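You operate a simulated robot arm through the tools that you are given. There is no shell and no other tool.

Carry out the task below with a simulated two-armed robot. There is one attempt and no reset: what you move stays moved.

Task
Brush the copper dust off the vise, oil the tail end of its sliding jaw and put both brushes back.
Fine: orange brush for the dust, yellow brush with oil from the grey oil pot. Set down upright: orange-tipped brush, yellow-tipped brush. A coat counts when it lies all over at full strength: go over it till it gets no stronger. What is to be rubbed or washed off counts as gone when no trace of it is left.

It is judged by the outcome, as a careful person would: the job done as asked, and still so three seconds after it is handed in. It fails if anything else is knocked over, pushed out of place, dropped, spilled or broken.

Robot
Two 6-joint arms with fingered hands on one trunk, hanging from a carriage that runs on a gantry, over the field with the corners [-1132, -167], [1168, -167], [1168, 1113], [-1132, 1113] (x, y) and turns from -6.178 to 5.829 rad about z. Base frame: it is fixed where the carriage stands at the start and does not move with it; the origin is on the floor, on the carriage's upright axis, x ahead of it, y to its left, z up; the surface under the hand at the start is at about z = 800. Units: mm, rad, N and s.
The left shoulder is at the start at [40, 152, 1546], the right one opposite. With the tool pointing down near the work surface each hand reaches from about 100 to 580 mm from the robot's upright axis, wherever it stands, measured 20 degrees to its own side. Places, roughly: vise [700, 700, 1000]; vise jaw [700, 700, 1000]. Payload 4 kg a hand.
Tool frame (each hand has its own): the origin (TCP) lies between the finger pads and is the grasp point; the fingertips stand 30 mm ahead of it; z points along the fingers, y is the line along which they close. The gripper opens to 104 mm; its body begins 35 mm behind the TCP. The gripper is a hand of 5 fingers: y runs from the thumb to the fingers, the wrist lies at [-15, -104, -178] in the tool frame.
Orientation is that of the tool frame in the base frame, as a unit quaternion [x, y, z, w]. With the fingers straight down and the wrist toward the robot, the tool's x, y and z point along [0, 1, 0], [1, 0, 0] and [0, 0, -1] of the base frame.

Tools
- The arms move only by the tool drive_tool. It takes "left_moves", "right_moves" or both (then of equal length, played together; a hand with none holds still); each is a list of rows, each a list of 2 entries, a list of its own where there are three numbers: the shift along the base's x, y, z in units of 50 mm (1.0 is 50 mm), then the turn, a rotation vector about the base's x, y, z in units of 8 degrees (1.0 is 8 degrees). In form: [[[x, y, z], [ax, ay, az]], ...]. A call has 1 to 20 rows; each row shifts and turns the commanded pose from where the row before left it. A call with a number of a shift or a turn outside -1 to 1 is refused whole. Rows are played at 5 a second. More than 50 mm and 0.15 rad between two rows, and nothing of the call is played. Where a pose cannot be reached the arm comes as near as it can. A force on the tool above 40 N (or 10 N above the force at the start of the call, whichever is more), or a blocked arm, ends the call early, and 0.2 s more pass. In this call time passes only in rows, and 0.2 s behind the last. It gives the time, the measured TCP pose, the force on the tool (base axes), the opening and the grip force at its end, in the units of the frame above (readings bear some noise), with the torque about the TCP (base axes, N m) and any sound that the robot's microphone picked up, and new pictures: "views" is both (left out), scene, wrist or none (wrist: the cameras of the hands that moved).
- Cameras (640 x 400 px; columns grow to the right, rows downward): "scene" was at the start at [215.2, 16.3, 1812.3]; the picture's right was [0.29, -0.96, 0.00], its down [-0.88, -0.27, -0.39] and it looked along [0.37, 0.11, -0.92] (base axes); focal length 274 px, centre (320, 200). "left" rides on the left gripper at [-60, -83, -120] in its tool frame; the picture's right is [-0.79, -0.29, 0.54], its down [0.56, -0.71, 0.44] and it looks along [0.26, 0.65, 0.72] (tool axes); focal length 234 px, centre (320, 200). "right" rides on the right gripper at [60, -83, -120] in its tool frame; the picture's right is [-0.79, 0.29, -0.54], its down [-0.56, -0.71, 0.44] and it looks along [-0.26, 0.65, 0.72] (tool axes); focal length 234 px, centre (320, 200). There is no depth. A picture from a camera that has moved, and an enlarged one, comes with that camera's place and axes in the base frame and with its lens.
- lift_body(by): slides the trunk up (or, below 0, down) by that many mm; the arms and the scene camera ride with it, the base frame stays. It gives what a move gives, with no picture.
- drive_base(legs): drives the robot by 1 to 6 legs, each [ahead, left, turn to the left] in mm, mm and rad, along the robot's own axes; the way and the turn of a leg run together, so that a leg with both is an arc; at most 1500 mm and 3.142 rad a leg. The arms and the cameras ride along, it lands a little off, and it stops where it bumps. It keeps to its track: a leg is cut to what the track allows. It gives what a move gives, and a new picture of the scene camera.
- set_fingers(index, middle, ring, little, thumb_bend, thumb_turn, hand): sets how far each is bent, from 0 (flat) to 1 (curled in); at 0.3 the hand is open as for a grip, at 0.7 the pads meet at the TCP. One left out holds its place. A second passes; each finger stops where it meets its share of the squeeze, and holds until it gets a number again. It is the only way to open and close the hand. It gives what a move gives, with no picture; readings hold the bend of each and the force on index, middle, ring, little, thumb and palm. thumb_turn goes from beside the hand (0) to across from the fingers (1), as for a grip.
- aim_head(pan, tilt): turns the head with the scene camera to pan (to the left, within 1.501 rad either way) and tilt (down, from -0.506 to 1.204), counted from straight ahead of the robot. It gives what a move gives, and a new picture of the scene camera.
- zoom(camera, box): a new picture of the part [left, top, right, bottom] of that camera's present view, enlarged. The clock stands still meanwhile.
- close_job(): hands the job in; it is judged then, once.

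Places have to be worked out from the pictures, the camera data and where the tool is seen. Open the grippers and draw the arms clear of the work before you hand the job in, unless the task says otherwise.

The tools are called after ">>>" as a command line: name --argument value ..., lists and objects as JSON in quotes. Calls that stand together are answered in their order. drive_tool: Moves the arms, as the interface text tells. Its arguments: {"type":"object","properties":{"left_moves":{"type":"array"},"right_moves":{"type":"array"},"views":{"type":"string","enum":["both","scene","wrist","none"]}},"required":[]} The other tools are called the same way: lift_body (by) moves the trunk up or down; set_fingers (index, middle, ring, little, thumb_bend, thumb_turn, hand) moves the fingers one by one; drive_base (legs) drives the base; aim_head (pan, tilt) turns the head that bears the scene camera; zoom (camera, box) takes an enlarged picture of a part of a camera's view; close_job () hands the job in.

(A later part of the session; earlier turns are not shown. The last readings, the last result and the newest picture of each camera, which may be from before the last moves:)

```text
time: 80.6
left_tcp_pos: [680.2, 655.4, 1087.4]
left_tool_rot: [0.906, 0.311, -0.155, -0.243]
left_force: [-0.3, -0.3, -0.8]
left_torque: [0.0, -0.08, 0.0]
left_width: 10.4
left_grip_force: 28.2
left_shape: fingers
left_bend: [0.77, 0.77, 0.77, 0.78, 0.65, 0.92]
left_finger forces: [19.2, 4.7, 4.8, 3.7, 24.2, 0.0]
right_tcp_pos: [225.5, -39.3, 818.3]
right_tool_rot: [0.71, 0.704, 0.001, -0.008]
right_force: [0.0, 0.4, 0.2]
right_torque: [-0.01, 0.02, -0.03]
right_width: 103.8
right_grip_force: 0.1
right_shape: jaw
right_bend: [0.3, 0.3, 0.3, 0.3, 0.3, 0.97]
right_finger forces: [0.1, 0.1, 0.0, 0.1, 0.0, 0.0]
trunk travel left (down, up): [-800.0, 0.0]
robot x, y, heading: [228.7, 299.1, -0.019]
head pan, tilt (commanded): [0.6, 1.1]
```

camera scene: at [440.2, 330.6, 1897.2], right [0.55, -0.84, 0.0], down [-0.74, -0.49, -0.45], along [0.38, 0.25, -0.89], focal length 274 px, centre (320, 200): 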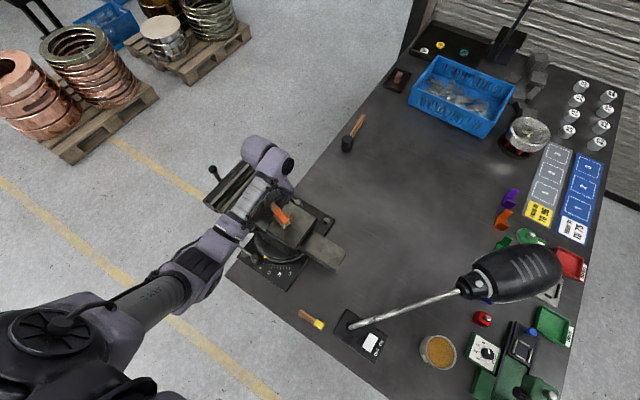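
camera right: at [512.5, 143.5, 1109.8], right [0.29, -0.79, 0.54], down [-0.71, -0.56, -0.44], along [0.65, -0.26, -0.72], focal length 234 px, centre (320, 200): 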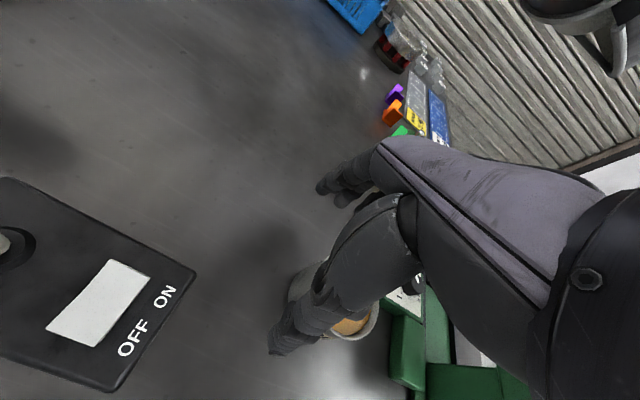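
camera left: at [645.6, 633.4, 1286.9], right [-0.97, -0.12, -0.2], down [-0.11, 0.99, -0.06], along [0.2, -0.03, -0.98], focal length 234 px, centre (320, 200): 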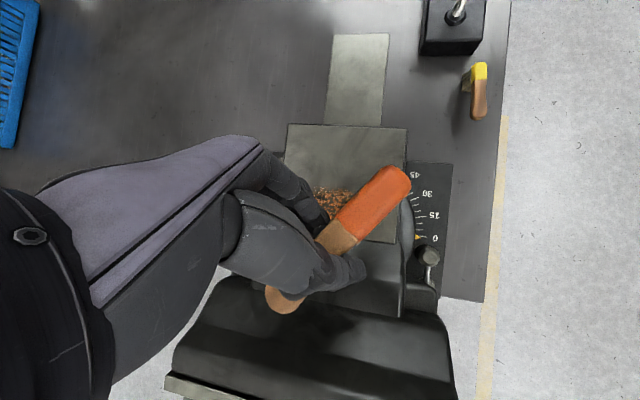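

>>> drive_tool --left_moves '[[[0, 0, -0.05], [0, 0, 0]]]' --views "none"

>>> drive_tool --left_moves '[[[0, 0, -0.05], [0, 0, 0]]]' --views "none"

>>> zoom --camera "scene" --box '[240, 180, 320, 240]'

```text
time: 81.0
left_tcp_pos: [679.5, 655.8, 1084.5]
left_tool_rot: [0.905, 0.312, -0.155, -0.244]
left_force: [-0.7, -0.2, -0.9]
left_torque: [0.02, 0.0, 0.01]
left_width: 10.3
left_grip_force: 28.3
left_shape: fingers
left_bend: [0.77, 0.77, 0.77, 0.78, 0.65, 0.92]
left_finger forces: [18.4, 4.8, 4.9, 3.7, 24.3, 0.0]
right_tcp_pos: [225.5, -38.1, 818.0]
right_tool_rot: [0.71, 0.704, 0.002, -0.008]
right_force: [-0.1, 0.3, 0.7]
right_torque: [0.04, 0.03, 0.03]
right_width: 104.0
right_grip_force: 0.0
right_shape: jaw
right_bend: [0.3, 0.3, 0.3, 0.3, 0.3, 0.97]
right_finger forces: [0.0, 0.0, 0.1, 0.1, 0.1, 0.0]
trunk travel left (down, up): [-800.0, 0.0]
robot x, y, heading: [227.8, 298.1, -0.018]
head pan, tilt (commanded): [0.6, 1.1]
```

```text
time: 81.4
left_tcp_pos: [680.3, 657.4, 1081.8]
left_tool_rot: [0.905, 0.311, -0.155, -0.244]
left_force: [1.2, 0.4, 2.7]
left_torque: [-0.13, 0.1, -0.04]
left_width: 9.9
left_grip_force: 28.3
left_shape: fingers
left_bend: [0.77, 0.77, 0.77, 0.78, 0.65, 0.92]
left_finger forces: [16.6, 4.8, 6.1, 3.6, 26.3, 0.0]
right_tcp_pos: [225.9, -39.1, 818.8]
right_tool_rot: [0.71, 0.704, 0.003, -0.009]
right_force: [-0.6, 0.4, -0.3]
right_torque: [0.01, 0.0, 0.0]
right_width: 103.7
right_grip_force: 0.0
right_shape: jaw
right_bend: [0.3, 0.3, 0.3, 0.3, 0.3, 0.97]
right_finger forces: [0.0, 0.0, 0.2, 0.0, 0.0, 0.0]
trunk travel left (down, up): [-800.0, 0.0]
robot x, y, heading: [227.7, 298.9, -0.019]
head pan, tilt (commanded): [0.6, 1.1]
```

```text
6.67 times, centred on (280, 210) of scene
camera zoom: at [440.3, 330.7, 1897.3], right [0.55, -0.84, 0.0], down [-0.74, -0.49, -0.45], along [0.38, 0.25, -0.89], focal length 1824 px, centre (587, 133)
```

zoom: 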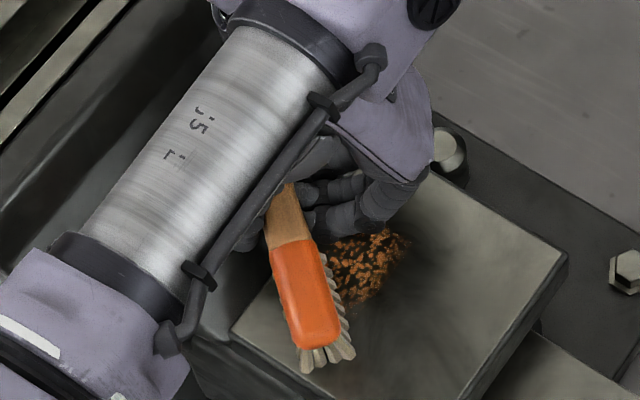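

Contact at TCP ≈ 1082 with about 3.5 N and a firm grip. I stroke across the patch and back.

>>> drive_tool --left_moves '[[[0.25, 0, 0], [0, 0, 0]], [[0.25, 0, 0], [0, 0, 0]], [[0.25, 0, 0], [0, 0, 0]], [[0.25, 0, 0], [0, 0, 0]], [[0.25, 0, 0], [0, 0, 0]], [[-0.25, 0, 0], [0, 0, 0]], [[-0.25, 0, 0], [0, 0, 0]], [[-0.25, 0, 0], [0, 0, 0]], [[-0.25, 0, 0], [0, 0, 0]], [[-0.25, 0, 0], [0, 0, 0]]]' --views "wrist"

>>> zoom --camera "scene" --box '[240, 180, 320, 240]'

>>> zoom --camera "left" --box '[260, 100, 460, 300]'

```text
time: 83.6
left_tcp_pos: [680.0, 656.5, 1081.0]
left_tool_rot: [0.905, 0.311, -0.156, -0.244]
left_force: [-0.4, -1.1, -0.3]
left_torque: [-0.11, 0.09, -0.04]
left_width: 9.8
left_grip_force: 27.7
left_shape: fingers
left_bend: [0.77, 0.77, 0.77, 0.78, 0.65, 0.92]
left_finger forces: [16.0, 4.9, 6.0, 3.9, 25.3, 0.1]
right_tcp_pos: [225.8, -38.5, 819.0]
right_tool_rot: [0.71, 0.704, 0.001, -0.007]
right_force: [0.4, 0.5, 0.0]
right_torque: [-0.01, -0.01, -0.02]
right_width: 103.8
right_grip_force: 0.0
right_shape: jaw
right_bend: [0.3, 0.3, 0.3, 0.3, 0.3, 0.97]
right_finger forces: [0.1, 0.1, 0.1, 0.0, 0.2, 0.0]
trunk travel left (down, up): [-800.0, 0.0]
robot x, y, heading: [225.2, 298.2, -0.021]
head pan, tilt (commanded): [0.6, 1.1]
camera left: at [644.8, 634.4, 1233.6], right [-0.97, -0.12, -0.2], down [-0.11, 0.99, -0.06], along [0.2, -0.03, -0.98], focal length 234 px, centre (320, 200)
```

left: 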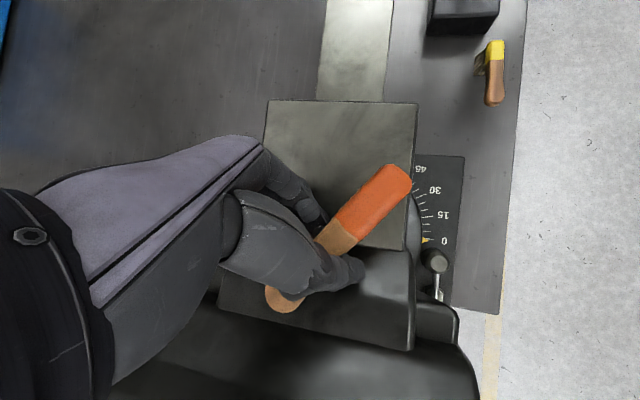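

```text
6.67 times, centred on (280, 210) of scene
camera zoom: at [440.2, 330.6, 1897.3], right [0.55, -0.84, 0.0], down [-0.74, -0.49, -0.45], along [0.38, 0.25, -0.89], focal length 1824 px, centre (587, 133)
```

zoom: 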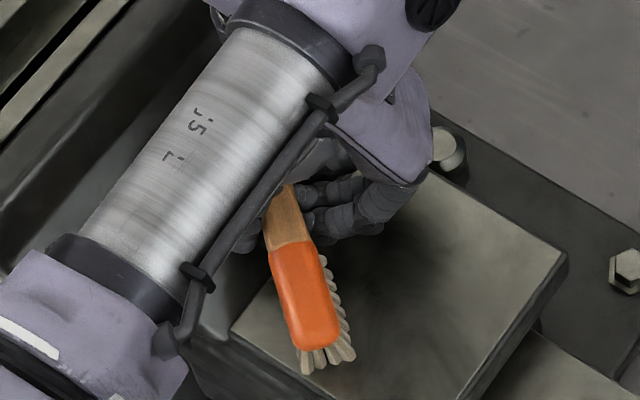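

```text
2.00 times, centred on (360, 200) of left
camera zoom: at [644.8, 634.4, 1233.6], right [-0.97, -0.12, -0.2], down [-0.11, 0.99, -0.06], along [0.2, -0.03, -0.98], focal length 468 px, centre (240, 200)
```

zoom: 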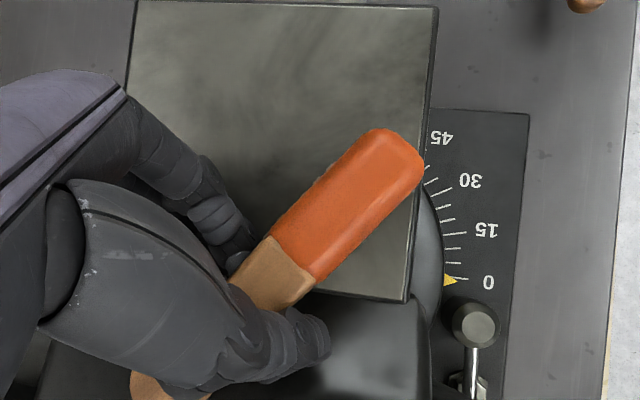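

The patch is gone. I lift and move back to inspect the whole anvil for traces.

>>> drive_tool --left_moves '[[[0, 0, 0.4], [0, 0, 0]], [[0, 0, 0.8], [0, 0, 0]], [[0, 0.3, 0.3], [0, 0, 0]]]' --views "wrist"

>>> zoom --camera "scene" --box '[240, 180, 320, 240]'

>>> zoom --camera "left" --box '[260, 80, 440, 260]'

```text
time: 84.4
left_tcp_pos: [679.8, 671.6, 1156.2]
left_tool_rot: [0.905, 0.313, -0.157, -0.243]
left_force: [-0.1, -0.4, -1.0]
left_torque: [0.04, -0.06, 0.01]
left_width: 9.6
left_grip_force: 29.3
left_shape: fingers
left_bend: [0.77, 0.77, 0.77, 0.78, 0.65, 0.92]
left_finger forces: [18.4, 4.7, 5.1, 4.7, 24.4, 0.1]
right_tcp_pos: [226.2, -39.0, 817.4]
right_tool_rot: [0.71, 0.704, 0.002, -0.008]
right_force: [0.8, 0.1, -0.4]
right_torque: [0.01, 0.01, 0.0]
right_width: 103.9
right_grip_force: 0.0
right_shape: jaw
right_bend: [0.3, 0.3, 0.3, 0.3, 0.3, 0.97]
right_finger forces: [0.0, 0.1, 0.1, 0.0, 0.1, 0.0]
trunk travel left (down, up): [-800.0, 0.0]
robot x, y, heading: [228.1, 298.9, -0.024]
head pan, tilt (commanded): [0.6, 1.1]
camera left: at [645.9, 649.0, 1308.7], right [-0.97, -0.12, -0.2], down [-0.11, 0.99, -0.06], along [0.2, -0.03, -0.98], focal length 234 px, centre (320, 200)
```

left: 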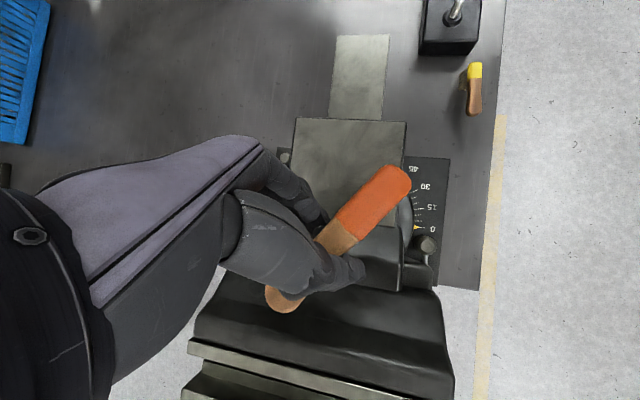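

```text
6.67 times, centred on (280, 210) of scene
camera zoom: at [440.2, 330.7, 1897.2], right [0.55, -0.84, 0.0], down [-0.74, -0.49, -0.45], along [0.38, 0.25, -0.89], focal length 1824 px, centre (587, 133)
```

zoom: 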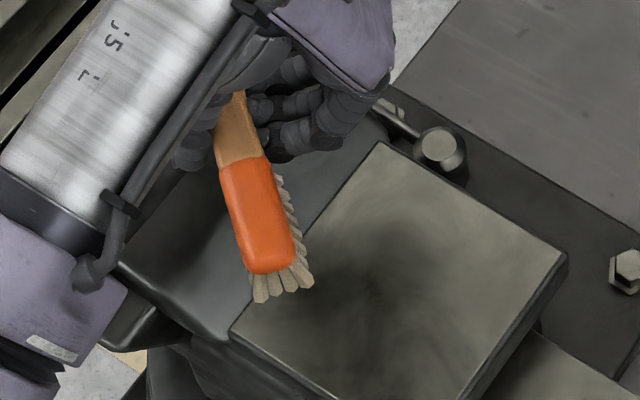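

```text
2.22 times, centred on (350, 170) of left
camera zoom: at [645.9, 649.0, 1308.7], right [-0.97, -0.12, -0.2], down [-0.11, 0.99, -0.06], along [0.2, -0.03, -0.98], focal length 520 px, centre (253, 267)
```

zoom: 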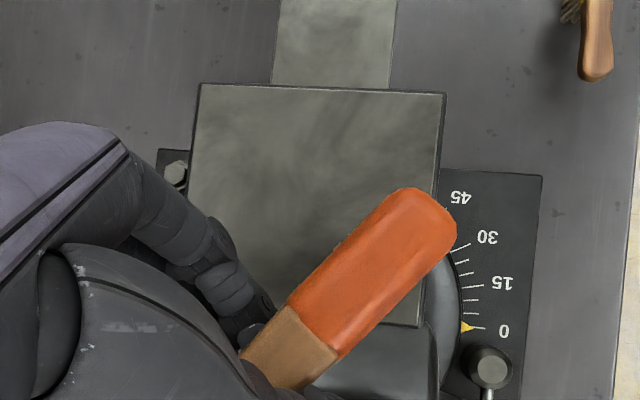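

The anvil looks clean. The grip is firm, so I now carry the orange brush back. First I back the robot away from the bench, then along to the right.

>>> drive_base --legs '[[-450, 0, 0], [0, -440, 0]]'

>>> drive_tool --left_moves '[[[-0.3, 0, 0], [0, 0, 0.95]], [[-0.3, 0, 0], [0, 0, 0.95]], [[-0.3, 0, 0], [0, 0, 0.95]], [[-0.3, 0, 0], [0, 0, 0.95]], [[-0.3, 0, 0], [0, 0, 0.95]], [[-0.3, 0, 0], [0, 0, 0.95]], [[-0.3, 0, 0], [0, 0, 0.8]]]' --views "none"

```text
time: 89.4
left_tcp_pos: [219.9, 242.1, 1156.8]
left_tool_rot: [0.906, 0.309, -0.154, -0.244]
left_force: [-0.2, -0.1, -0.7]
left_torque: [0.01, -0.06, 0.01]
left_width: 9.8
left_grip_force: 28.7
left_shape: fingers
left_bend: [0.77, 0.77, 0.77, 0.78, 0.65, 0.92]
left_finger forces: [18.4, 4.7, 5.1, 4.9, 24.5, 0.0]
right_tcp_pos: [-239.2, -465.7, 818.9]
right_tool_rot: [0.712, 0.702, 0.002, -0.008]
right_force: [1.4, -1.4, -0.3]
right_torque: [0.01, -0.01, -0.01]
right_width: 104.0
right_grip_force: 0.1
right_shape: jaw
right_bend: [0.3, 0.3, 0.3, 0.3, 0.3, 0.97]
right_finger forces: [0.0, 0.1, 0.0, 0.0, 0.1, 0.1]
trunk travel left (down, up): [-800.0, 0.0]
robot x, y, heading: [-237.4, -129.2, -0.023]
head pan, tilt (commanded): [0.6, 1.1]
camera scene: at [-22.3, -96.7, 1897.2], right [0.55, -0.84, 0.0], down [-0.75, -0.49, -0.45], along [0.38, 0.25, -0.89], focal length 274 px, centre (320, 200)
```

scene: 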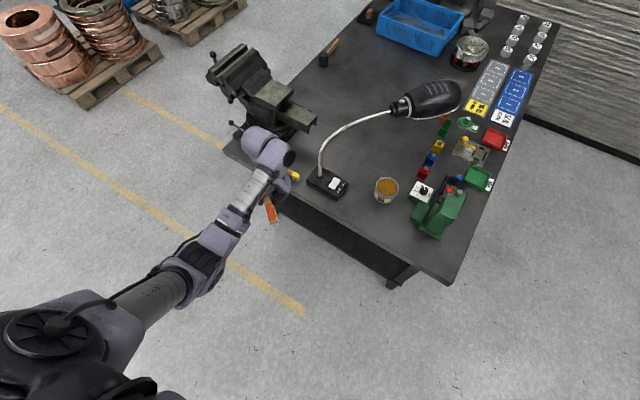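

```text
time: 91.0
left_tcp_pos: [115.9, 243.0, 1157.8]
left_tool_rot: [0.679, 0.675, -0.246, -0.152]
left_force: [0.5, -0.7, -1.0]
left_torque: [0.03, 0.02, -0.03]
left_width: 9.7
left_grip_force: 28.8
left_shape: fingers
left_bend: [0.77, 0.77, 0.77, 0.78, 0.65, 0.92]
left_finger forces: [18.4, 4.6, 5.0, 4.8, 24.4, 0.0]
right_tcp_pos: [-238.9, -465.4, 818.2]
right_tool_rot: [0.712, 0.702, 0.002, -0.008]
right_force: [0.0, -0.7, 0.2]
right_torque: [0.01, -0.01, -0.01]
right_width: 104.1
right_grip_force: 0.1
right_shape: jaw
right_bend: [0.3, 0.3, 0.3, 0.3, 0.3, 0.97]
right_finger forces: [0.1, 0.0, 0.0, 0.1, 0.0, 0.1]
trunk travel left (down, up): [-800.0, 0.0]
robot x, y, heading: [-235.2, -127.2, -0.026]
head pan, tilt (commanded): [0.6, 1.1]
```

Now in free space, I look closely at the brush from the head camera to measure exactly how it sits in the hand.

>>> aim_head --pan 0.9 --tilt 1.0

>>> zoom --camera "scene" --box '[240, 190, 340, 270]'

>>> zoom --camera "left" --box '[240, 120, 440, 300]'

```text
time: 91.8
left_tcp_pos: [115.0, 242.1, 1157.2]
left_tool_rot: [0.679, 0.675, -0.246, -0.152]
left_force: [0.1, 0.5, -0.8]
left_torque: [0.06, 0.01, 0.01]
left_width: 10.0
left_grip_force: 28.0
left_shape: fingers
left_bend: [0.77, 0.77, 0.77, 0.78, 0.65, 0.92]
left_finger forces: [18.5, 4.6, 5.0, 4.8, 24.4, 0.0]
right_tcp_pos: [-238.2, -464.9, 818.6]
right_tool_rot: [0.712, 0.703, 0.002, -0.008]
right_force: [0.1, -0.3, -0.8]
right_torque: [0.01, -0.04, -0.02]
right_width: 103.7
right_grip_force: 0.1
right_shape: jaw
right_bend: [0.3, 0.3, 0.3, 0.3, 0.3, 0.97]
right_finger forces: [0.1, 0.0, 0.0, 0.0, 0.1, 0.0]
trunk travel left (down, up): [-800.0, 0.0]
robot x, y, heading: [-234.6, -123.6, -0.022]
head pan, tilt (commanded): [0.901, 1.0]
camera scene: at [-30.6, -77.6, 1903.8], right [0.77, -0.64, 0.0], down [-0.54, -0.65, -0.54], along [0.35, 0.41, -0.84], focal length 274 px, centre (320, 200)
```

scene: 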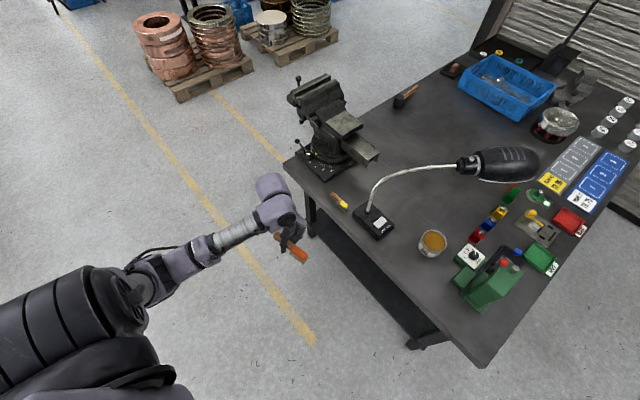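

```text
5.00 times, centred on (290, 230) of scene
camera zoom: at [-30.6, -77.6, 1903.8], right [0.77, -0.64, 0.0], down [-0.54, -0.65, -0.54], along [0.35, 0.41, -0.84], focal length 1368 px, centre (470, 50)
```

zoom: 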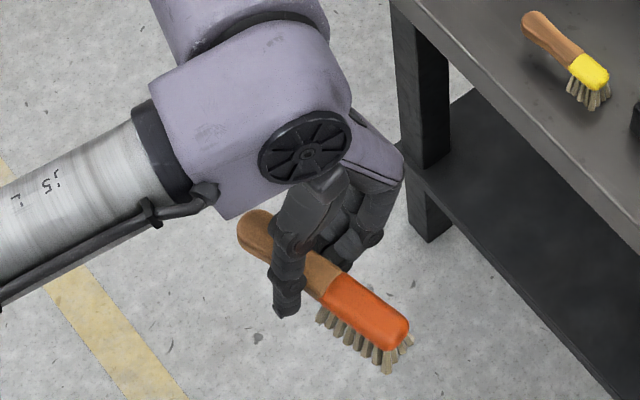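

```text
2.22 times, centred on (340, 210) of left
camera zoom: at [111.4, 201.5, 1308.5], right [-0.51, -0.84, -0.2], down [-0.85, 0.53, -0.06], along [0.15, 0.14, -0.98], focal length 520 px, centre (276, 178)
```

zoom: 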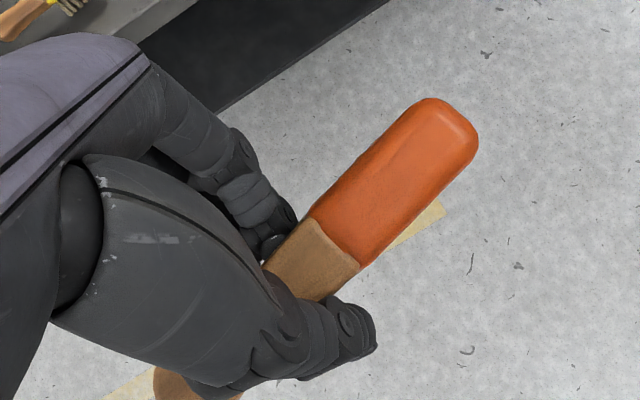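

The brush sits upright in the hand: bristle centre at TCP + (−2, −46, −42) with yaw about 12°. Its home is at bristle centre ≈ (475.5, −39), yaw ≈ 6.5°. I turn the robot slightly right so the target lies to its left, and lower the trunk.

>>> drive_base --legs '[[0, -30, -0.25]]'

>>> lift_body --by -81

```text
time: 93.1
left_tcp_pos: [190.5, 116.3, 1156.9]
left_tool_rot: [0.757, 0.587, -0.225, -0.18]
left_force: [-0.3, -1.0, -0.6]
left_torque: [0.03, -0.04, -0.02]
left_width: 9.4
left_grip_force: 28.2
left_shape: fingers
left_bend: [0.77, 0.77, 0.77, 0.78, 0.65, 0.92]
left_finger forces: [18.4, 4.6, 5.1, 4.8, 24.4, 0.1]
right_tcp_pos: [-325.9, -483.1, 818.1]
right_tool_rot: [0.793, 0.609, 0.003, -0.007]
right_force: [-0.3, -0.4, -0.5]
right_torque: [-0.07, 0.0, 0.03]
right_width: 103.8
right_grip_force: 0.2
right_shape: jaw
right_bend: [0.3, 0.3, 0.3, 0.3, 0.3, 0.97]
right_finger forces: [0.0, 0.0, 0.1, 0.0, 0.1, 0.1]
trunk travel left (down, up): [-800.0, 0.0]
robot x, y, heading: [-239.2, -153.2, -0.275]
head pan, tilt (commanded): [0.901, 1.0]
camera scene: at [-29.0, -158.4, 1903.8], right [0.59, -0.81, 0.0], down [-0.68, -0.5, -0.54], along [0.44, 0.32, -0.84], focal length 274 px, centre (320, 200)
```

scene: 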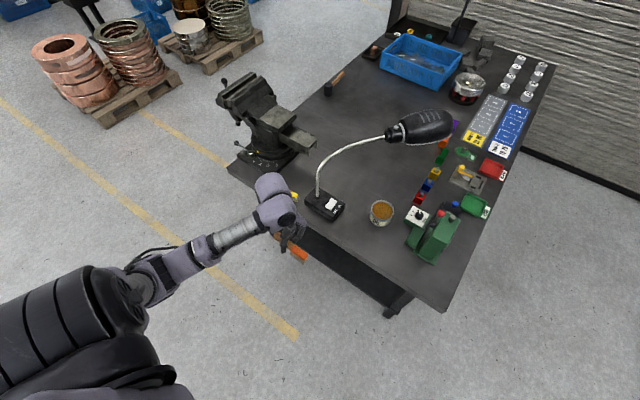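

```text
time: 94.2
left_tcp_pos: [190.9, 117.1, 1075.8]
left_tool_rot: [0.757, 0.586, -0.225, -0.181]
left_force: [0.5, 0.4, -0.3]
left_torque: [0.02, 0.0, 0.0]
left_width: 9.7
left_grip_force: 28.7
left_shape: fingers
left_bend: [0.77, 0.77, 0.77, 0.78, 0.65, 0.92]
left_finger forces: [18.6, 4.5, 5.0, 4.9, 24.3, 0.1]
right_tcp_pos: [-325.6, -484.0, 737.2]
right_tool_rot: [0.793, 0.609, 0.003, -0.008]
right_force: [-0.3, -0.6, -0.1]
right_torque: [0.03, -0.01, -0.01]
right_width: 104.1
right_grip_force: 0.1
right_shape: jaw
right_bend: [0.3, 0.3, 0.3, 0.3, 0.3, 0.97]
right_finger forces: [0.0, 0.0, 0.0, 0.0, 0.1, 0.0]
trunk travel left (down, up): [-719.0, 81.0]
robot x, y, heading: [-238.2, -153.9, -0.274]
head pan, tilt (commanded): [0.901, 1.0]
```

I bring the hand to its place relative to the robot, adjust the yaw by +9°, and lower it to about z = 930 before driving in.

>>> drive_tool --left_moves '[[[-0.45, -0.69, 0], [0, 0, 0.375]], [[-0.45, -0.69, 0], [0, 0, 0.375]], [[-0.45, -0.69, 0], [0, 0, 0.375]], [[0, 0, -0.95], [0, 0, 0]], [[0, 0, -0.95], [0, 0, 0]], [[0, 0, -0.95], [0, 0, 0]]]' --views "none"

```text
time: 95.7
left_tcp_pos: [123.1, 11.0, 932.0]
left_tool_rot: [0.709, 0.644, -0.238, -0.162]
left_force: [0.9, 0.3, -0.6]
left_torque: [0.05, -0.01, 0.04]
left_width: 9.4
left_grip_force: 28.3
left_shape: fingers
left_bend: [0.77, 0.77, 0.77, 0.78, 0.65, 0.92]
left_finger forces: [18.0, 4.4, 4.9, 5.2, 24.3, 0.1]
right_tcp_pos: [-325.4, -483.5, 736.5]
right_tool_rot: [0.794, 0.608, 0.003, -0.008]
right_force: [1.0, -0.1, 0.5]
right_torque: [0.03, -0.02, -0.03]
right_width: 104.2
right_grip_force: 0.1
right_shape: jaw
right_bend: [0.3, 0.3, 0.3, 0.3, 0.3, 0.97]
right_finger forces: [0.0, 0.0, 0.0, 0.0, 0.0, 0.0]
trunk travel left (down, up): [-719.0, 81.0]
robot x, y, heading: [-241.5, -156.8, -0.269]
head pan, tilt (commanded): [0.901, 1.0]
```

>>> drive_base --legs '[[345, 96, 0]]'

>>> zoom --camera "left" --box '[240, 100, 480, 300]'

```text
time: 98.0
left_tcp_pos: [484.3, 9.9, 931.8]
left_tool_rot: [0.708, 0.644, -0.239, -0.162]
left_force: [0.5, -0.3, -0.4]
left_torque: [0.02, 0.0, -0.03]
left_width: 9.2
left_grip_force: 28.2
left_shape: fingers
left_bend: [0.77, 0.77, 0.77, 0.78, 0.65, 0.92]
left_finger forces: [18.0, 4.4, 4.7, 5.3, 24.1, 0.0]
right_tcp_pos: [35.8, -485.6, 737.3]
right_tool_rot: [0.794, 0.608, 0.002, -0.008]
right_force: [0.3, 0.2, -0.1]
right_torque: [0.01, 0.02, 0.02]
right_width: 103.8
right_grip_force: 0.0
right_shape: jaw
right_bend: [0.3, 0.3, 0.3, 0.3, 0.3, 0.97]
right_finger forces: [0.0, 0.0, 0.1, 0.0, 0.0, 0.0]
trunk travel left (down, up): [-719.0, 81.0]
robot x, y, heading: [121.5, -155.6, -0.271]
head pan, tilt (commanded): [0.901, 1.0]
camera scene: at [331.8, -159.6, 1822.9], right [0.59, -0.81, 0.0], down [-0.68, -0.5, -0.54], along [0.44, 0.32, -0.84], focal length 274 px, centre (320, 200)
```

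scene: 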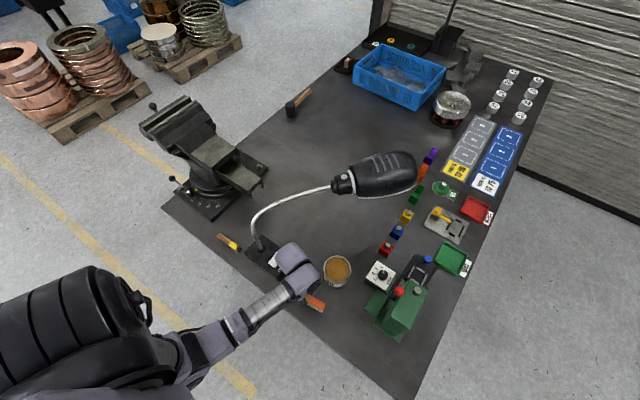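

```text
2.00 times, centred on (360, 200) of left
camera zoom: at [476.8, -30.6, 1084.3], right [-0.58, -0.79, -0.2], down [-0.8, 0.6, -0.06], along [0.16, 0.12, -0.98], focal length 468 px, centre (240, 200)
```

zoom: 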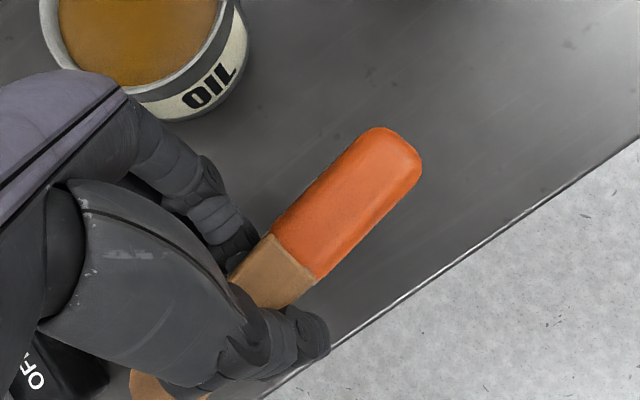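

Hand is over the brush's home at (484, 10, 932). I lower to just above the table, correcting the small offset.

>>> drive_tool --left_moves '[[[-0.05, -0.07, -0.7], [0, 0, 0]], [[0, 0, -0.7], [0, 0, 0]], [[0, 0, -0.2], [0, 0, 0]]]' --views "none"

>>> aim_head --pan 0.9 --tilt 1.2

>>> zoom --camera "scene" --box '[260, 220, 360, 300]'

>>> zoom --camera "left" --box '[240, 100, 480, 300]'

```text
time: 98.8
left_tcp_pos: [482.1, 6.5, 850.4]
left_tool_rot: [0.709, 0.644, -0.238, -0.161]
left_force: [0.6, -0.1, -0.4]
left_torque: [0.04, 0.01, 0.0]
left_width: 9.4
left_grip_force: 28.0
left_shape: fingers
left_bend: [0.77, 0.77, 0.77, 0.78, 0.65, 0.92]
left_finger forces: [17.9, 4.5, 4.7, 5.3, 24.1, 0.0]
right_tcp_pos: [36.5, -484.5, 738.0]
right_tool_rot: [0.793, 0.609, 0.003, -0.009]
right_force: [0.2, -0.4, 0.0]
right_torque: [-0.01, 0.02, 0.02]
right_width: 104.0
right_grip_force: 0.2
right_shape: jaw
right_bend: [0.3, 0.3, 0.3, 0.3, 0.3, 0.97]
right_finger forces: [0.0, 0.1, 0.0, 0.0, 0.0, 0.1]
trunk travel left (down, up): [-719.0, 81.0]
robot x, y, heading: [120.9, -156.0, -0.272]
head pan, tilt (commanded): [0.901, 1.0]
```

```text
time: 99.5
left_tcp_pos: [481.6, 6.5, 851.4]
left_tool_rot: [0.709, 0.644, -0.238, -0.162]
left_force: [-0.8, -0.7, -1.5]
left_torque: [0.06, 0.01, 0.02]
left_width: 9.0
left_grip_force: 28.3
left_shape: fingers
left_bend: [0.77, 0.77, 0.77, 0.78, 0.65, 0.92]
left_finger forces: [18.0, 4.4, 4.7, 5.3, 24.0, 0.0]
right_tcp_pos: [35.1, -484.4, 736.6]
right_tool_rot: [0.793, 0.609, 0.004, -0.008]
right_force: [0.5, 0.9, 0.0]
right_torque: [-0.02, -0.01, -0.01]
right_width: 104.1
right_grip_force: 0.1
right_shape: jaw
right_bend: [0.3, 0.3, 0.3, 0.3, 0.3, 0.97]
right_finger forces: [0.0, 0.1, 0.0, 0.0, 0.0, 0.0]
trunk travel left (down, up): [-719.0, 81.0]
robot x, y, heading: [122.1, -157.6, -0.267]
head pan, tilt (commanded): [0.901, 1.201]
camera scene: at [320.7, -167.7, 1810.3], right [0.59, -0.81, 0.0], down [-0.75, -0.55, -0.36], along [0.29, 0.21, -0.93], focal length 274 px, centre (320, 200)
```

scene: 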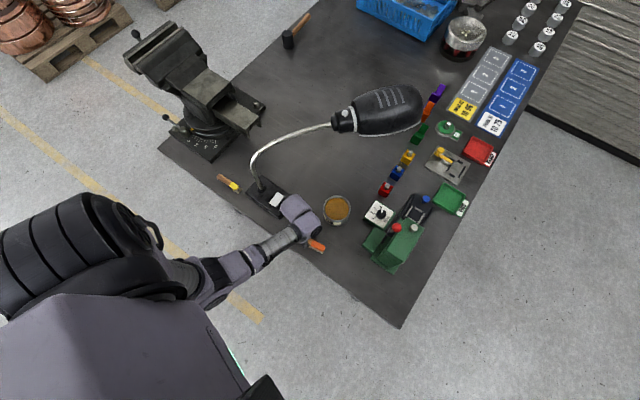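

```text
5.00 times, centred on (310, 260) of scene
camera zoom: at [320.7, -167.7, 1810.3], right [0.59, -0.81, 0.0], down [-0.75, -0.55, -0.36], along [0.29, 0.21, -0.93], focal length 1368 px, centre (370, -100)
```

zoom: 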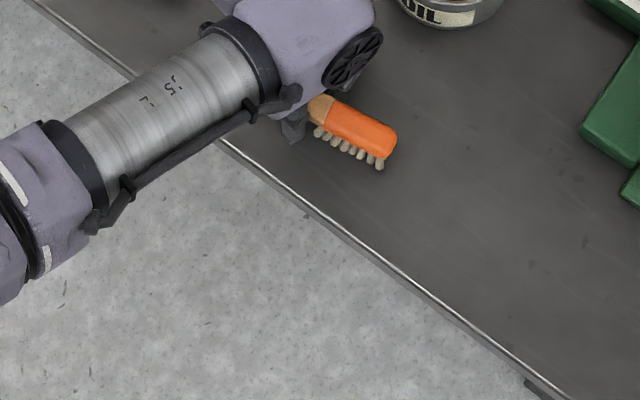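

```text
2.00 times, centred on (360, 200) of left
camera zoom: at [474.6, -34.2, 1003.4], right [-0.58, -0.79, -0.2], down [-0.8, 0.6, -0.06], along [0.16, 0.12, -0.98], focal length 468 px, centre (240, 200)
```

zoom: 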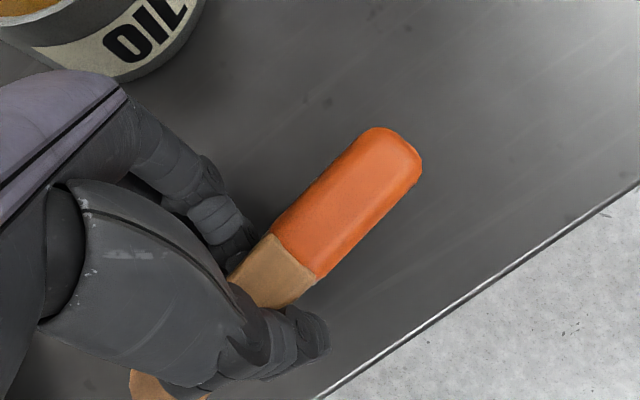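

The bristle row is within 3 mm of its original place. I nudge by (+1, +2) mm and lower in small steps until the bristles touch the table.

>>> drive_tool --left_moves '[[[0.02, 0.04, -0.1], [0, 0, 0]]]' --views "none"

>>> drive_tool --left_moves '[[[0, 0, -0.05], [0, 0, 0]]]' --views "none"

>>> drive_tool --left_moves '[[[0, 0, -0.04], [0, 0, 0]]]' --views "none"

```text
time: 99.9
left_tcp_pos: [482.1, 9.6, 846.4]
left_tool_rot: [0.708, 0.644, -0.239, -0.162]
left_force: [0.2, -0.3, -0.7]
left_torque: [0.03, -0.03, 0.01]
left_width: 9.3
left_grip_force: 27.9
left_shape: fingers
left_bend: [0.77, 0.77, 0.77, 0.78, 0.65, 0.92]
left_finger forces: [18.0, 4.4, 4.7, 5.2, 24.1, 0.1]
right_tcp_pos: [35.8, -484.1, 737.8]
right_tool_rot: [0.793, 0.609, 0.002, -0.008]
right_force: [-0.1, -0.5, 0.6]
right_torque: [0.01, 0.01, 0.05]
right_width: 103.8
right_grip_force: 0.0
right_shape: jaw
right_bend: [0.3, 0.3, 0.3, 0.3, 0.3, 0.97]
right_finger forces: [0.0, 0.0, 0.0, 0.1, 0.1, 0.1]
trunk travel left (down, up): [-719.0, 81.0]
robot x, y, heading: [120.6, -158.7, -0.271]
head pan, tilt (commanded): [0.901, 1.201]
```

```text
time: 100.3
left_tcp_pos: [483.5, 8.8, 844.2]
left_tool_rot: [0.708, 0.645, -0.239, -0.162]
left_force: [0.3, 0.0, -1.3]
left_torque: [0.01, -0.03, -0.04]
left_width: 9.2
left_grip_force: 28.0
left_shape: fingers
left_bend: [0.77, 0.77, 0.77, 0.78, 0.65, 0.92]
left_finger forces: [18.0, 4.4, 4.7, 5.3, 24.1, 0.1]
right_tcp_pos: [34.8, -484.1, 737.2]
right_tool_rot: [0.793, 0.609, 0.003, -0.007]
right_force: [0.9, 1.1, -0.3]
right_torque: [0.0, 0.04, 0.0]
right_width: 103.8
right_grip_force: 0.1
right_shape: jaw
right_bend: [0.3, 0.3, 0.3, 0.3, 0.3, 0.97]
right_finger forces: [0.1, 0.1, 0.0, 0.0, 0.1, 0.0]
trunk travel left (down, up): [-719.0, 81.0]
robot x, y, heading: [119.2, -158.7, -0.273]
head pan, tilt (commanded): [0.901, 1.201]
```

```text
time: 100.7
left_tcp_pos: [482.8, 9.5, 842.8]
left_tool_rot: [0.708, 0.644, -0.239, -0.163]
left_force: [0.2, -0.4, 1.4]
left_torque: [-0.02, -0.04, -0.01]
left_width: 9.1
left_grip_force: 27.8
left_shape: fingers
left_bend: [0.77, 0.77, 0.77, 0.78, 0.65, 0.92]
left_finger forces: [16.6, 4.4, 5.1, 5.3, 24.4, 0.1]
right_tcp_pos: [35.8, -485.8, 737.5]
right_tool_rot: [0.793, 0.609, 0.003, -0.008]
right_force: [-0.1, 0.2, 0.4]
right_torque: [0.02, 0.0, -0.01]
right_width: 104.1
right_grip_force: 0.1
right_shape: jaw
right_bend: [0.3, 0.3, 0.3, 0.3, 0.3, 0.97]
right_finger forces: [0.0, 0.0, 0.0, 0.1, 0.1, 0.1]
trunk travel left (down, up): [-719.0, 81.0]
robot x, y, heading: [120.3, -156.5, -0.27]
head pan, tilt (commanded): [0.901, 1.201]
```

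The bristles touch the table at TCP 842.8 (surface about 800). I open the grip gently in stages, fingers and thumb together.

>>> set_fingers --hand "left" --index 0.7 --middle 0.7 --ring 0.7 --little 0.7 --thumb_bend 0.58

>>> zoom --camera "scene" --box '[280, 220, 360, 280]'

>>> zoom --camera "left" --box '[240, 100, 480, 300]'

```text
time: 101.7
left_tcp_pos: [482.9, 8.5, 842.9]
left_tool_rot: [0.708, 0.644, -0.239, -0.163]
left_force: [-0.3, 0.4, 0.2]
left_torque: [-0.02, 0.02, 0.0]
left_width: 18.9
left_grip_force: 0.4
left_shape: fingers
left_bend: [0.69, 0.7, 0.7, 0.7, 0.57, 0.97]
left_finger forces: [0.9, 0.0, 0.1, 0.1, 0.3, 0.0]
right_tcp_pos: [34.3, -483.8, 736.9]
right_tool_rot: [0.794, 0.608, 0.003, -0.008]
right_force: [0.7, 1.0, 0.6]
right_torque: [0.0, -0.02, 0.05]
right_width: 104.2
right_grip_force: 0.0
right_shape: jaw
right_bend: [0.3, 0.3, 0.3, 0.3, 0.3, 0.97]
right_finger forces: [0.1, 0.0, 0.0, 0.1, 0.0, 0.0]
trunk travel left (down, up): [-719.0, 81.0]
robot x, y, heading: [123.4, -157.2, -0.271]
head pan, tilt (commanded): [0.901, 1.201]
```

```text
6.67 times, centred on (320, 250) of scene
camera zoom: at [320.6, -167.7, 1810.3], right [0.59, -0.81, 0.0], down [-0.75, -0.55, -0.36], along [0.29, 0.21, -0.93], focal length 1824 px, centre (320, -133)
```

zoom: 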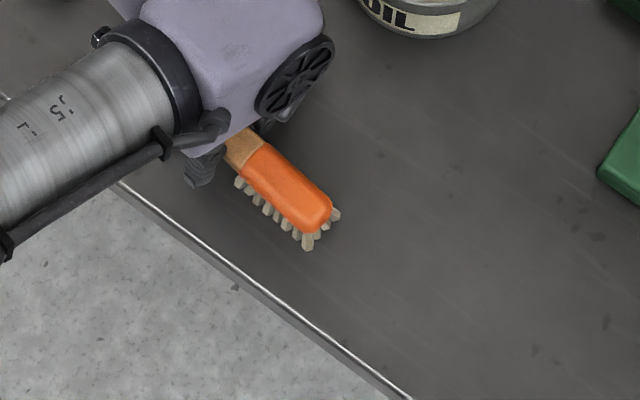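

```text
2.00 times, centred on (360, 200) of left
camera zoom: at [475.2, -32.1, 994.5], right [-0.58, -0.79, -0.2], down [-0.8, 0.6, -0.06], along [0.16, 0.12, -0.98], focal length 468 px, centre (240, 200)
```

zoom: 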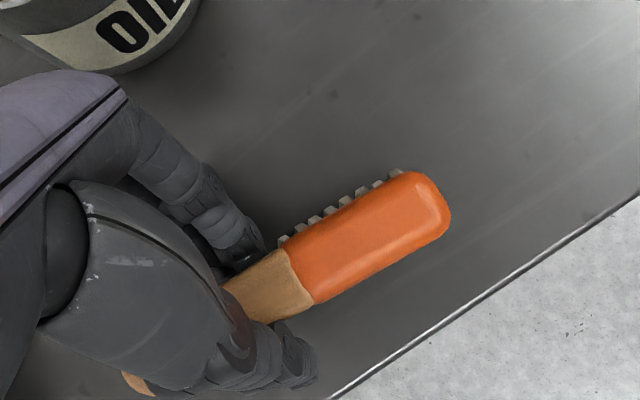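

The brush still stands upright but yawed about 17° and shifted about 10 mm while releasing. I open further, fingers first, to free it.

>>> set_fingers --hand "left" --index 0.62 --middle 0.62 --ring 0.62 --little 0.62 --thumb_bend 0.55

>>> zoom --camera "scene" --box '[280, 220, 360, 280]'

>>> zoom --camera "left" --box '[240, 100, 480, 300]'

```text
time: 102.7
left_tcp_pos: [482.5, 8.5, 840.8]
left_tool_rot: [0.708, 0.644, -0.239, -0.163]
left_force: [0.3, -0.1, 0.6]
left_torque: [0.01, 0.0, -0.02]
left_width: 29.6
left_grip_force: 0.0
left_shape: fingers
left_bend: [0.62, 0.62, 0.62, 0.62, 0.55, 0.97]
left_finger forces: [0.4, 0.0, 0.0, 0.0, 0.0, 0.0]
right_tcp_pos: [35.8, -485.1, 738.0]
right_tool_rot: [0.793, 0.609, 0.003, -0.007]
right_force: [-0.5, -1.1, 0.5]
right_torque: [-0.02, -0.01, 0.01]
right_width: 103.7
right_grip_force: 0.0
right_shape: jaw
right_bend: [0.3, 0.3, 0.3, 0.3, 0.3, 0.97]
right_finger forces: [0.0, 0.2, 0.1, 0.1, 0.0, 0.0]
trunk travel left (down, up): [-719.0, 81.0]
robot x, y, heading: [122.5, -157.3, -0.27]
head pan, tilt (commanded): [0.901, 1.201]
```

```text
6.67 times, centred on (320, 250) of scene
camera zoom: at [320.6, -167.7, 1810.3], right [0.59, -0.81, 0.0], down [-0.75, -0.55, -0.36], along [0.29, 0.21, -0.93], focal length 1824 px, centre (320, -133)
```

zoom: 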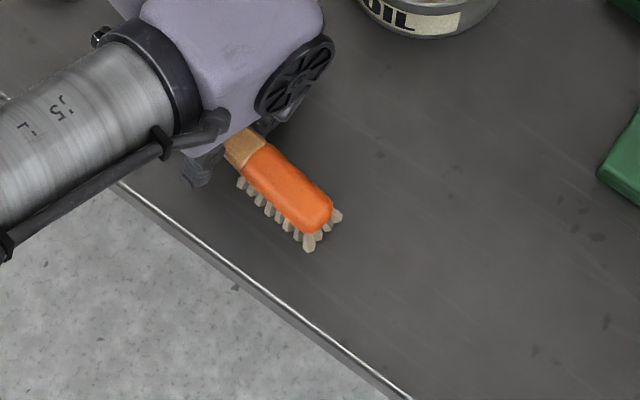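

```text
2.00 times, centred on (360, 200) of left
camera zoom: at [475.2, -31.9, 994.5], right [-0.58, -0.79, -0.2], down [-0.8, 0.6, -0.06], along [0.16, 0.12, -0.98], focal length 468 px, centre (240, 200)
```

zoom: 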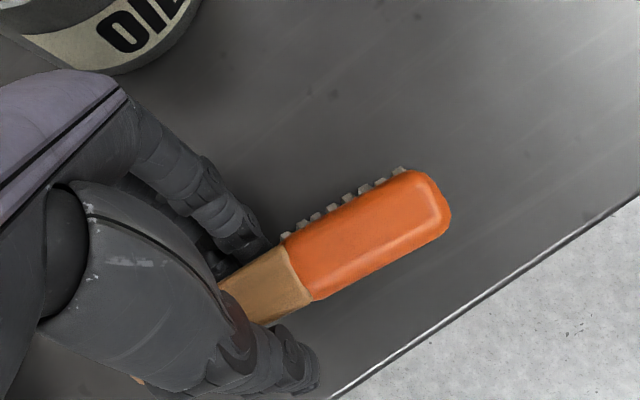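

>>> set_fingers --hand "left" --index 0.56 --middle 0.56 --ring 0.56 --little 0.56 --thumb_bend 0.46

>>> zoom --camera "scene" --box '[280, 220, 360, 280]'

>>> zoom --camera "left" --box '[240, 100, 480, 300]'

```text
time: 103.7
left_tcp_pos: [481.8, 7.9, 841.9]
left_tool_rot: [0.709, 0.644, -0.238, -0.163]
left_force: [-0.8, 0.6, 2.7]
left_torque: [0.04, 0.03, 0.04]
left_width: 48.1
left_grip_force: 1.1
left_shape: fingers
left_bend: [0.57, 0.57, 0.57, 0.56, 0.46, 0.97]
left_finger forces: [0.7, 1.4, 1.0, 0.1, 0.0, 0.0]
right_tcp_pos: [34.7, -484.1, 736.6]
right_tool_rot: [0.794, 0.608, 0.003, -0.007]
right_force: [0.2, 0.3, 0.5]
right_torque: [0.0, -0.03, 0.02]
right_width: 104.2
right_grip_force: 0.0
right_shape: jaw
right_bend: [0.3, 0.3, 0.3, 0.3, 0.3, 0.97]
right_finger forces: [0.0, 0.0, 0.1, 0.0, 0.0, 0.0]
trunk travel left (down, up): [-719.0, 81.0]
robot x, y, heading: [120.2, -156.5, -0.27]
head pan, tilt (commanded): [0.901, 1.201]
```

```text
6.67 times, centred on (320, 250) of scene
camera zoom: at [320.6, -167.7, 1810.3], right [0.59, -0.81, 0.0], down [-0.75, -0.55, -0.36], along [0.29, 0.21, -0.93], focal length 1824 px, centre (320, -133)
```

zoom: 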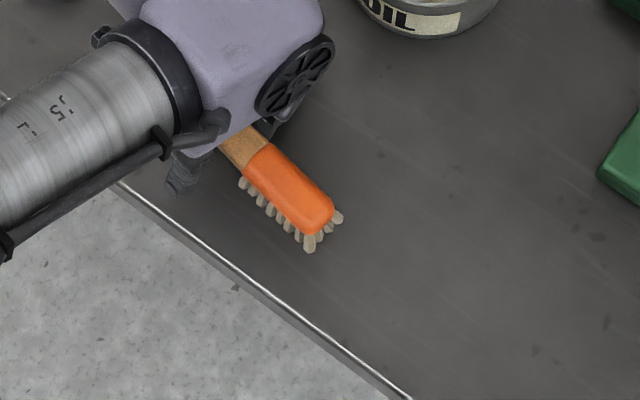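

```text
2.00 times, centred on (360, 200) of left
camera zoom: at [475.2, -31.9, 994.5], right [-0.58, -0.79, -0.2], down [-0.8, 0.6, -0.06], along [0.16, 0.12, -0.98], focal length 468 px, centre (240, 200)
```

zoom: 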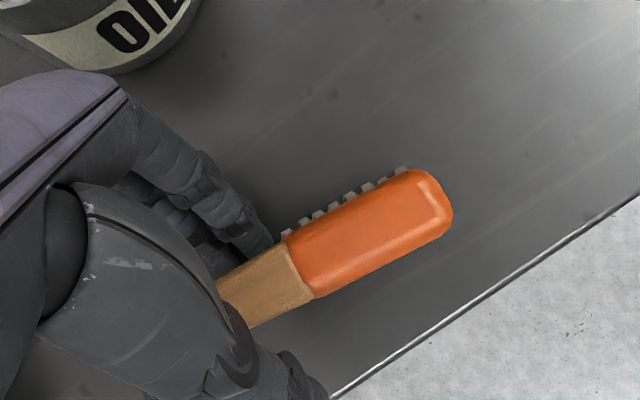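

The fingertips now touch the table lightly. I draw the hand back along its own finger axis (up and +x) in small steps.

>>> drive_tool --left_moves '[[[0.11, 0.03, 0.17], [0, 0, 0]]]' --views "none"

>>> zoom --camera "scene" --box '[280, 220, 360, 280]'

>>> zoom --camera "left" --box '[240, 100, 480, 300]'

```text
time: 104.1
left_tcp_pos: [487.6, 9.7, 850.6]
left_tool_rot: [0.708, 0.645, -0.239, -0.162]
left_force: [0.5, 0.0, -0.6]
left_torque: [-0.01, -0.01, 0.03]
left_width: 49.2
left_grip_force: 0.1
left_shape: fingers
left_bend: [0.56, 0.56, 0.56, 0.56, 0.46, 0.97]
left_finger forces: [0.0, 0.1, 0.0, 0.0, 0.0, 0.1]
right_tcp_pos: [36.0, -483.9, 736.8]
right_tool_rot: [0.793, 0.609, 0.003, -0.008]
right_force: [-0.1, -0.8, 0.3]
right_torque: [-0.02, 0.04, 0.0]
right_width: 103.9
right_grip_force: 0.1
right_shape: jaw
right_bend: [0.3, 0.3, 0.3, 0.3, 0.3, 0.97]
right_finger forces: [0.1, 0.0, 0.0, 0.0, 0.0, 0.1]
trunk travel left (down, up): [-719.0, 81.0]
robot x, y, heading: [121.2, -156.8, -0.271]
head pan, tilt (commanded): [0.901, 1.201]
```

```text
6.67 times, centred on (320, 250) of scene
camera zoom: at [320.7, -167.7, 1810.2], right [0.59, -0.81, 0.0], down [-0.75, -0.55, -0.36], along [0.29, 0.21, -0.93], focal length 1824 px, centre (320, -133)
```

zoom: 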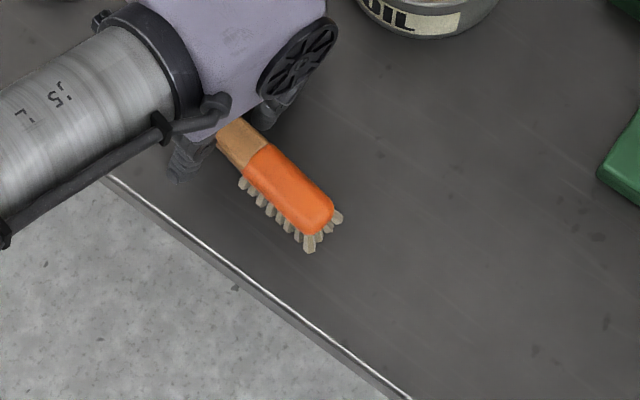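

```text
2.00 times, centred on (360, 200) of left
camera zoom: at [480.6, -29.9, 1003.3], right [-0.58, -0.79, -0.2], down [-0.8, 0.6, -0.06], along [0.16, 0.12, -0.98], focal length 468 px, centre (240, 200)
```

zoom: 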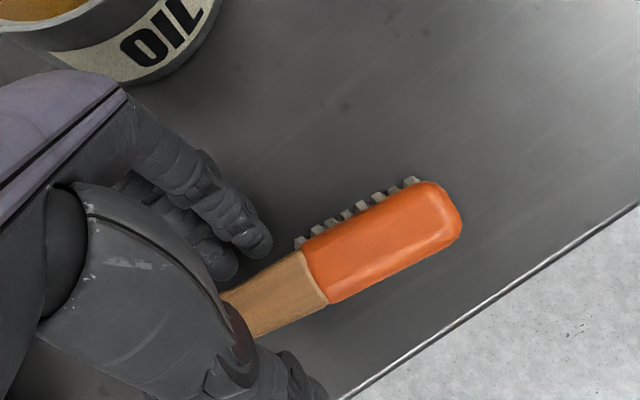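

Clean so far. I continue withdrawing along the same line.

>>> drive_tool --left_moves '[[[0.11, 0.03, 0.17], [0, 0, 0]], [[0.11, 0.03, 0.17], [0, 0, 0]]]' --views "none"

>>> zoom --camera "left" --box '[240, 100, 480, 300]'

>>> drive_tool --left_moves '[[[0.11, 0.03, 0.17], [0, 0, 0]], [[0.11, 0.03, 0.17], [0, 0, 0]], [[0, 0, 0.4], [0, 0, 0]]]' --views "none"

>>> zoom --camera "scene" --box '[280, 220, 360, 280]'

>>> zoom --camera "left" --box '[240, 100, 480, 300]'

```text
time: 104.7
left_tcp_pos: [500.4, 12.0, 868.5]
left_tool_rot: [0.708, 0.645, -0.238, -0.162]
left_force: [0.6, -0.1, 0.2]
left_torque: [0.0, -0.02, -0.01]
left_width: 49.0
left_grip_force: 0.2
left_shape: fingers
left_bend: [0.56, 0.56, 0.56, 0.56, 0.46, 0.97]
left_finger forces: [0.0, 0.0, 0.1, 0.0, 0.0, 0.0]
right_tcp_pos: [34.4, -485.7, 736.5]
right_tool_rot: [0.794, 0.608, 0.003, -0.007]
right_force: [0.8, -0.2, 0.2]
right_torque: [-0.02, -0.02, -0.01]
right_width: 104.1
right_grip_force: 0.0
right_shape: jaw
right_bend: [0.3, 0.3, 0.3, 0.3, 0.3, 0.97]
right_finger forces: [0.1, 0.0, 0.1, 0.0, 0.0, 0.0]
trunk travel left (down, up): [-719.0, 81.0]
robot x, y, heading: [124.8, -157.7, -0.266]
head pan, tilt (commanded): [0.901, 1.201]
```

```text
2.00 times, centred on (360, 200) of left
camera zoom: at [492.0, -27.8, 1019.9], right [-0.58, -0.79, -0.19], down [-0.8, 0.6, -0.06], along [0.16, 0.12, -0.98], focal length 468 px, centre (240, 200)
```

zoom: 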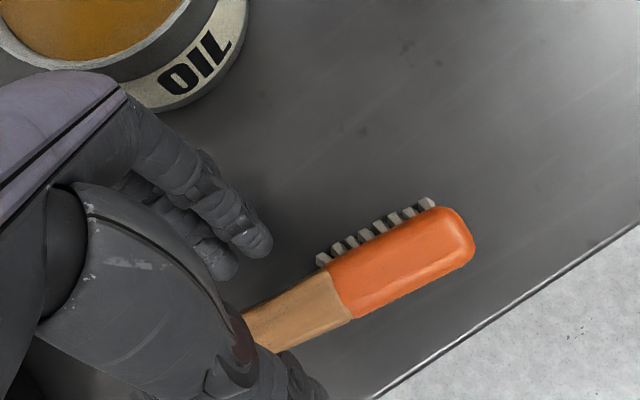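

```text
time: 105.5
left_tcp_pos: [511.1, 17.2, 904.6]
left_tool_rot: [0.709, 0.644, -0.238, -0.163]
left_force: [0.2, 0.3, 0.8]
left_torque: [0.0, 0.04, 0.02]
left_width: 49.1
left_grip_force: 0.1
left_shape: fingers
left_bend: [0.56, 0.56, 0.56, 0.56, 0.46, 0.97]
left_finger forces: [0.0, 0.0, 0.0, 0.0, 0.2, 0.0]
right_tcp_pos: [34.0, -484.3, 738.2]
right_tool_rot: [0.793, 0.609, 0.002, -0.008]
right_force: [0.2, 0.6, -0.9]
right_torque: [-0.03, -0.03, 0.02]
right_width: 103.9
right_grip_force: 0.1
right_shape: jaw
right_bend: [0.3, 0.3, 0.3, 0.3, 0.3, 0.97]
right_finger forces: [0.1, 0.0, 0.0, 0.1, 0.0, 0.0]
trunk travel left (down, up): [-719.0, 81.0]
robot x, y, heading: [120.1, -156.3, -0.273]
head pan, tilt (commanded): [0.901, 1.201]
```

```text
6.67 times, centred on (320, 250) of scene
camera zoom: at [320.6, -167.7, 1810.2], right [0.59, -0.81, 0.0], down [-0.75, -0.55, -0.36], along [0.29, 0.21, -0.93], focal length 1824 px, centre (320, -133)
```

zoom: 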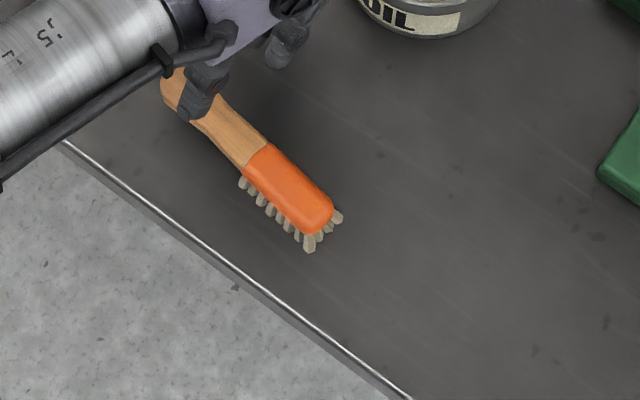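

```text
2.00 times, centred on (360, 200) of left
camera zoom: at [502.7, -24.8, 1056.6], right [-0.58, -0.79, -0.2], down [-0.8, 0.6, -0.06], along [0.16, 0.12, -0.98], focal length 468 px, centre (240, 200)
```

zoom: 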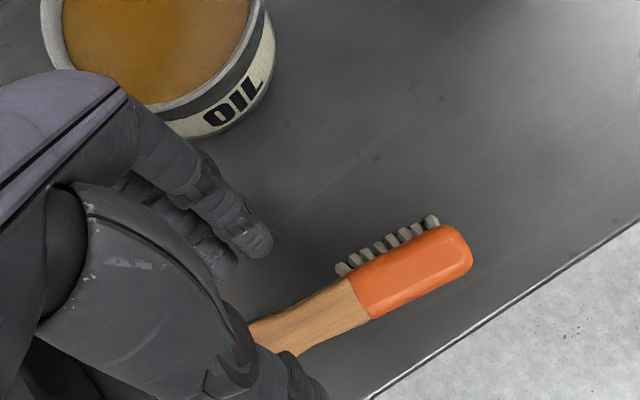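

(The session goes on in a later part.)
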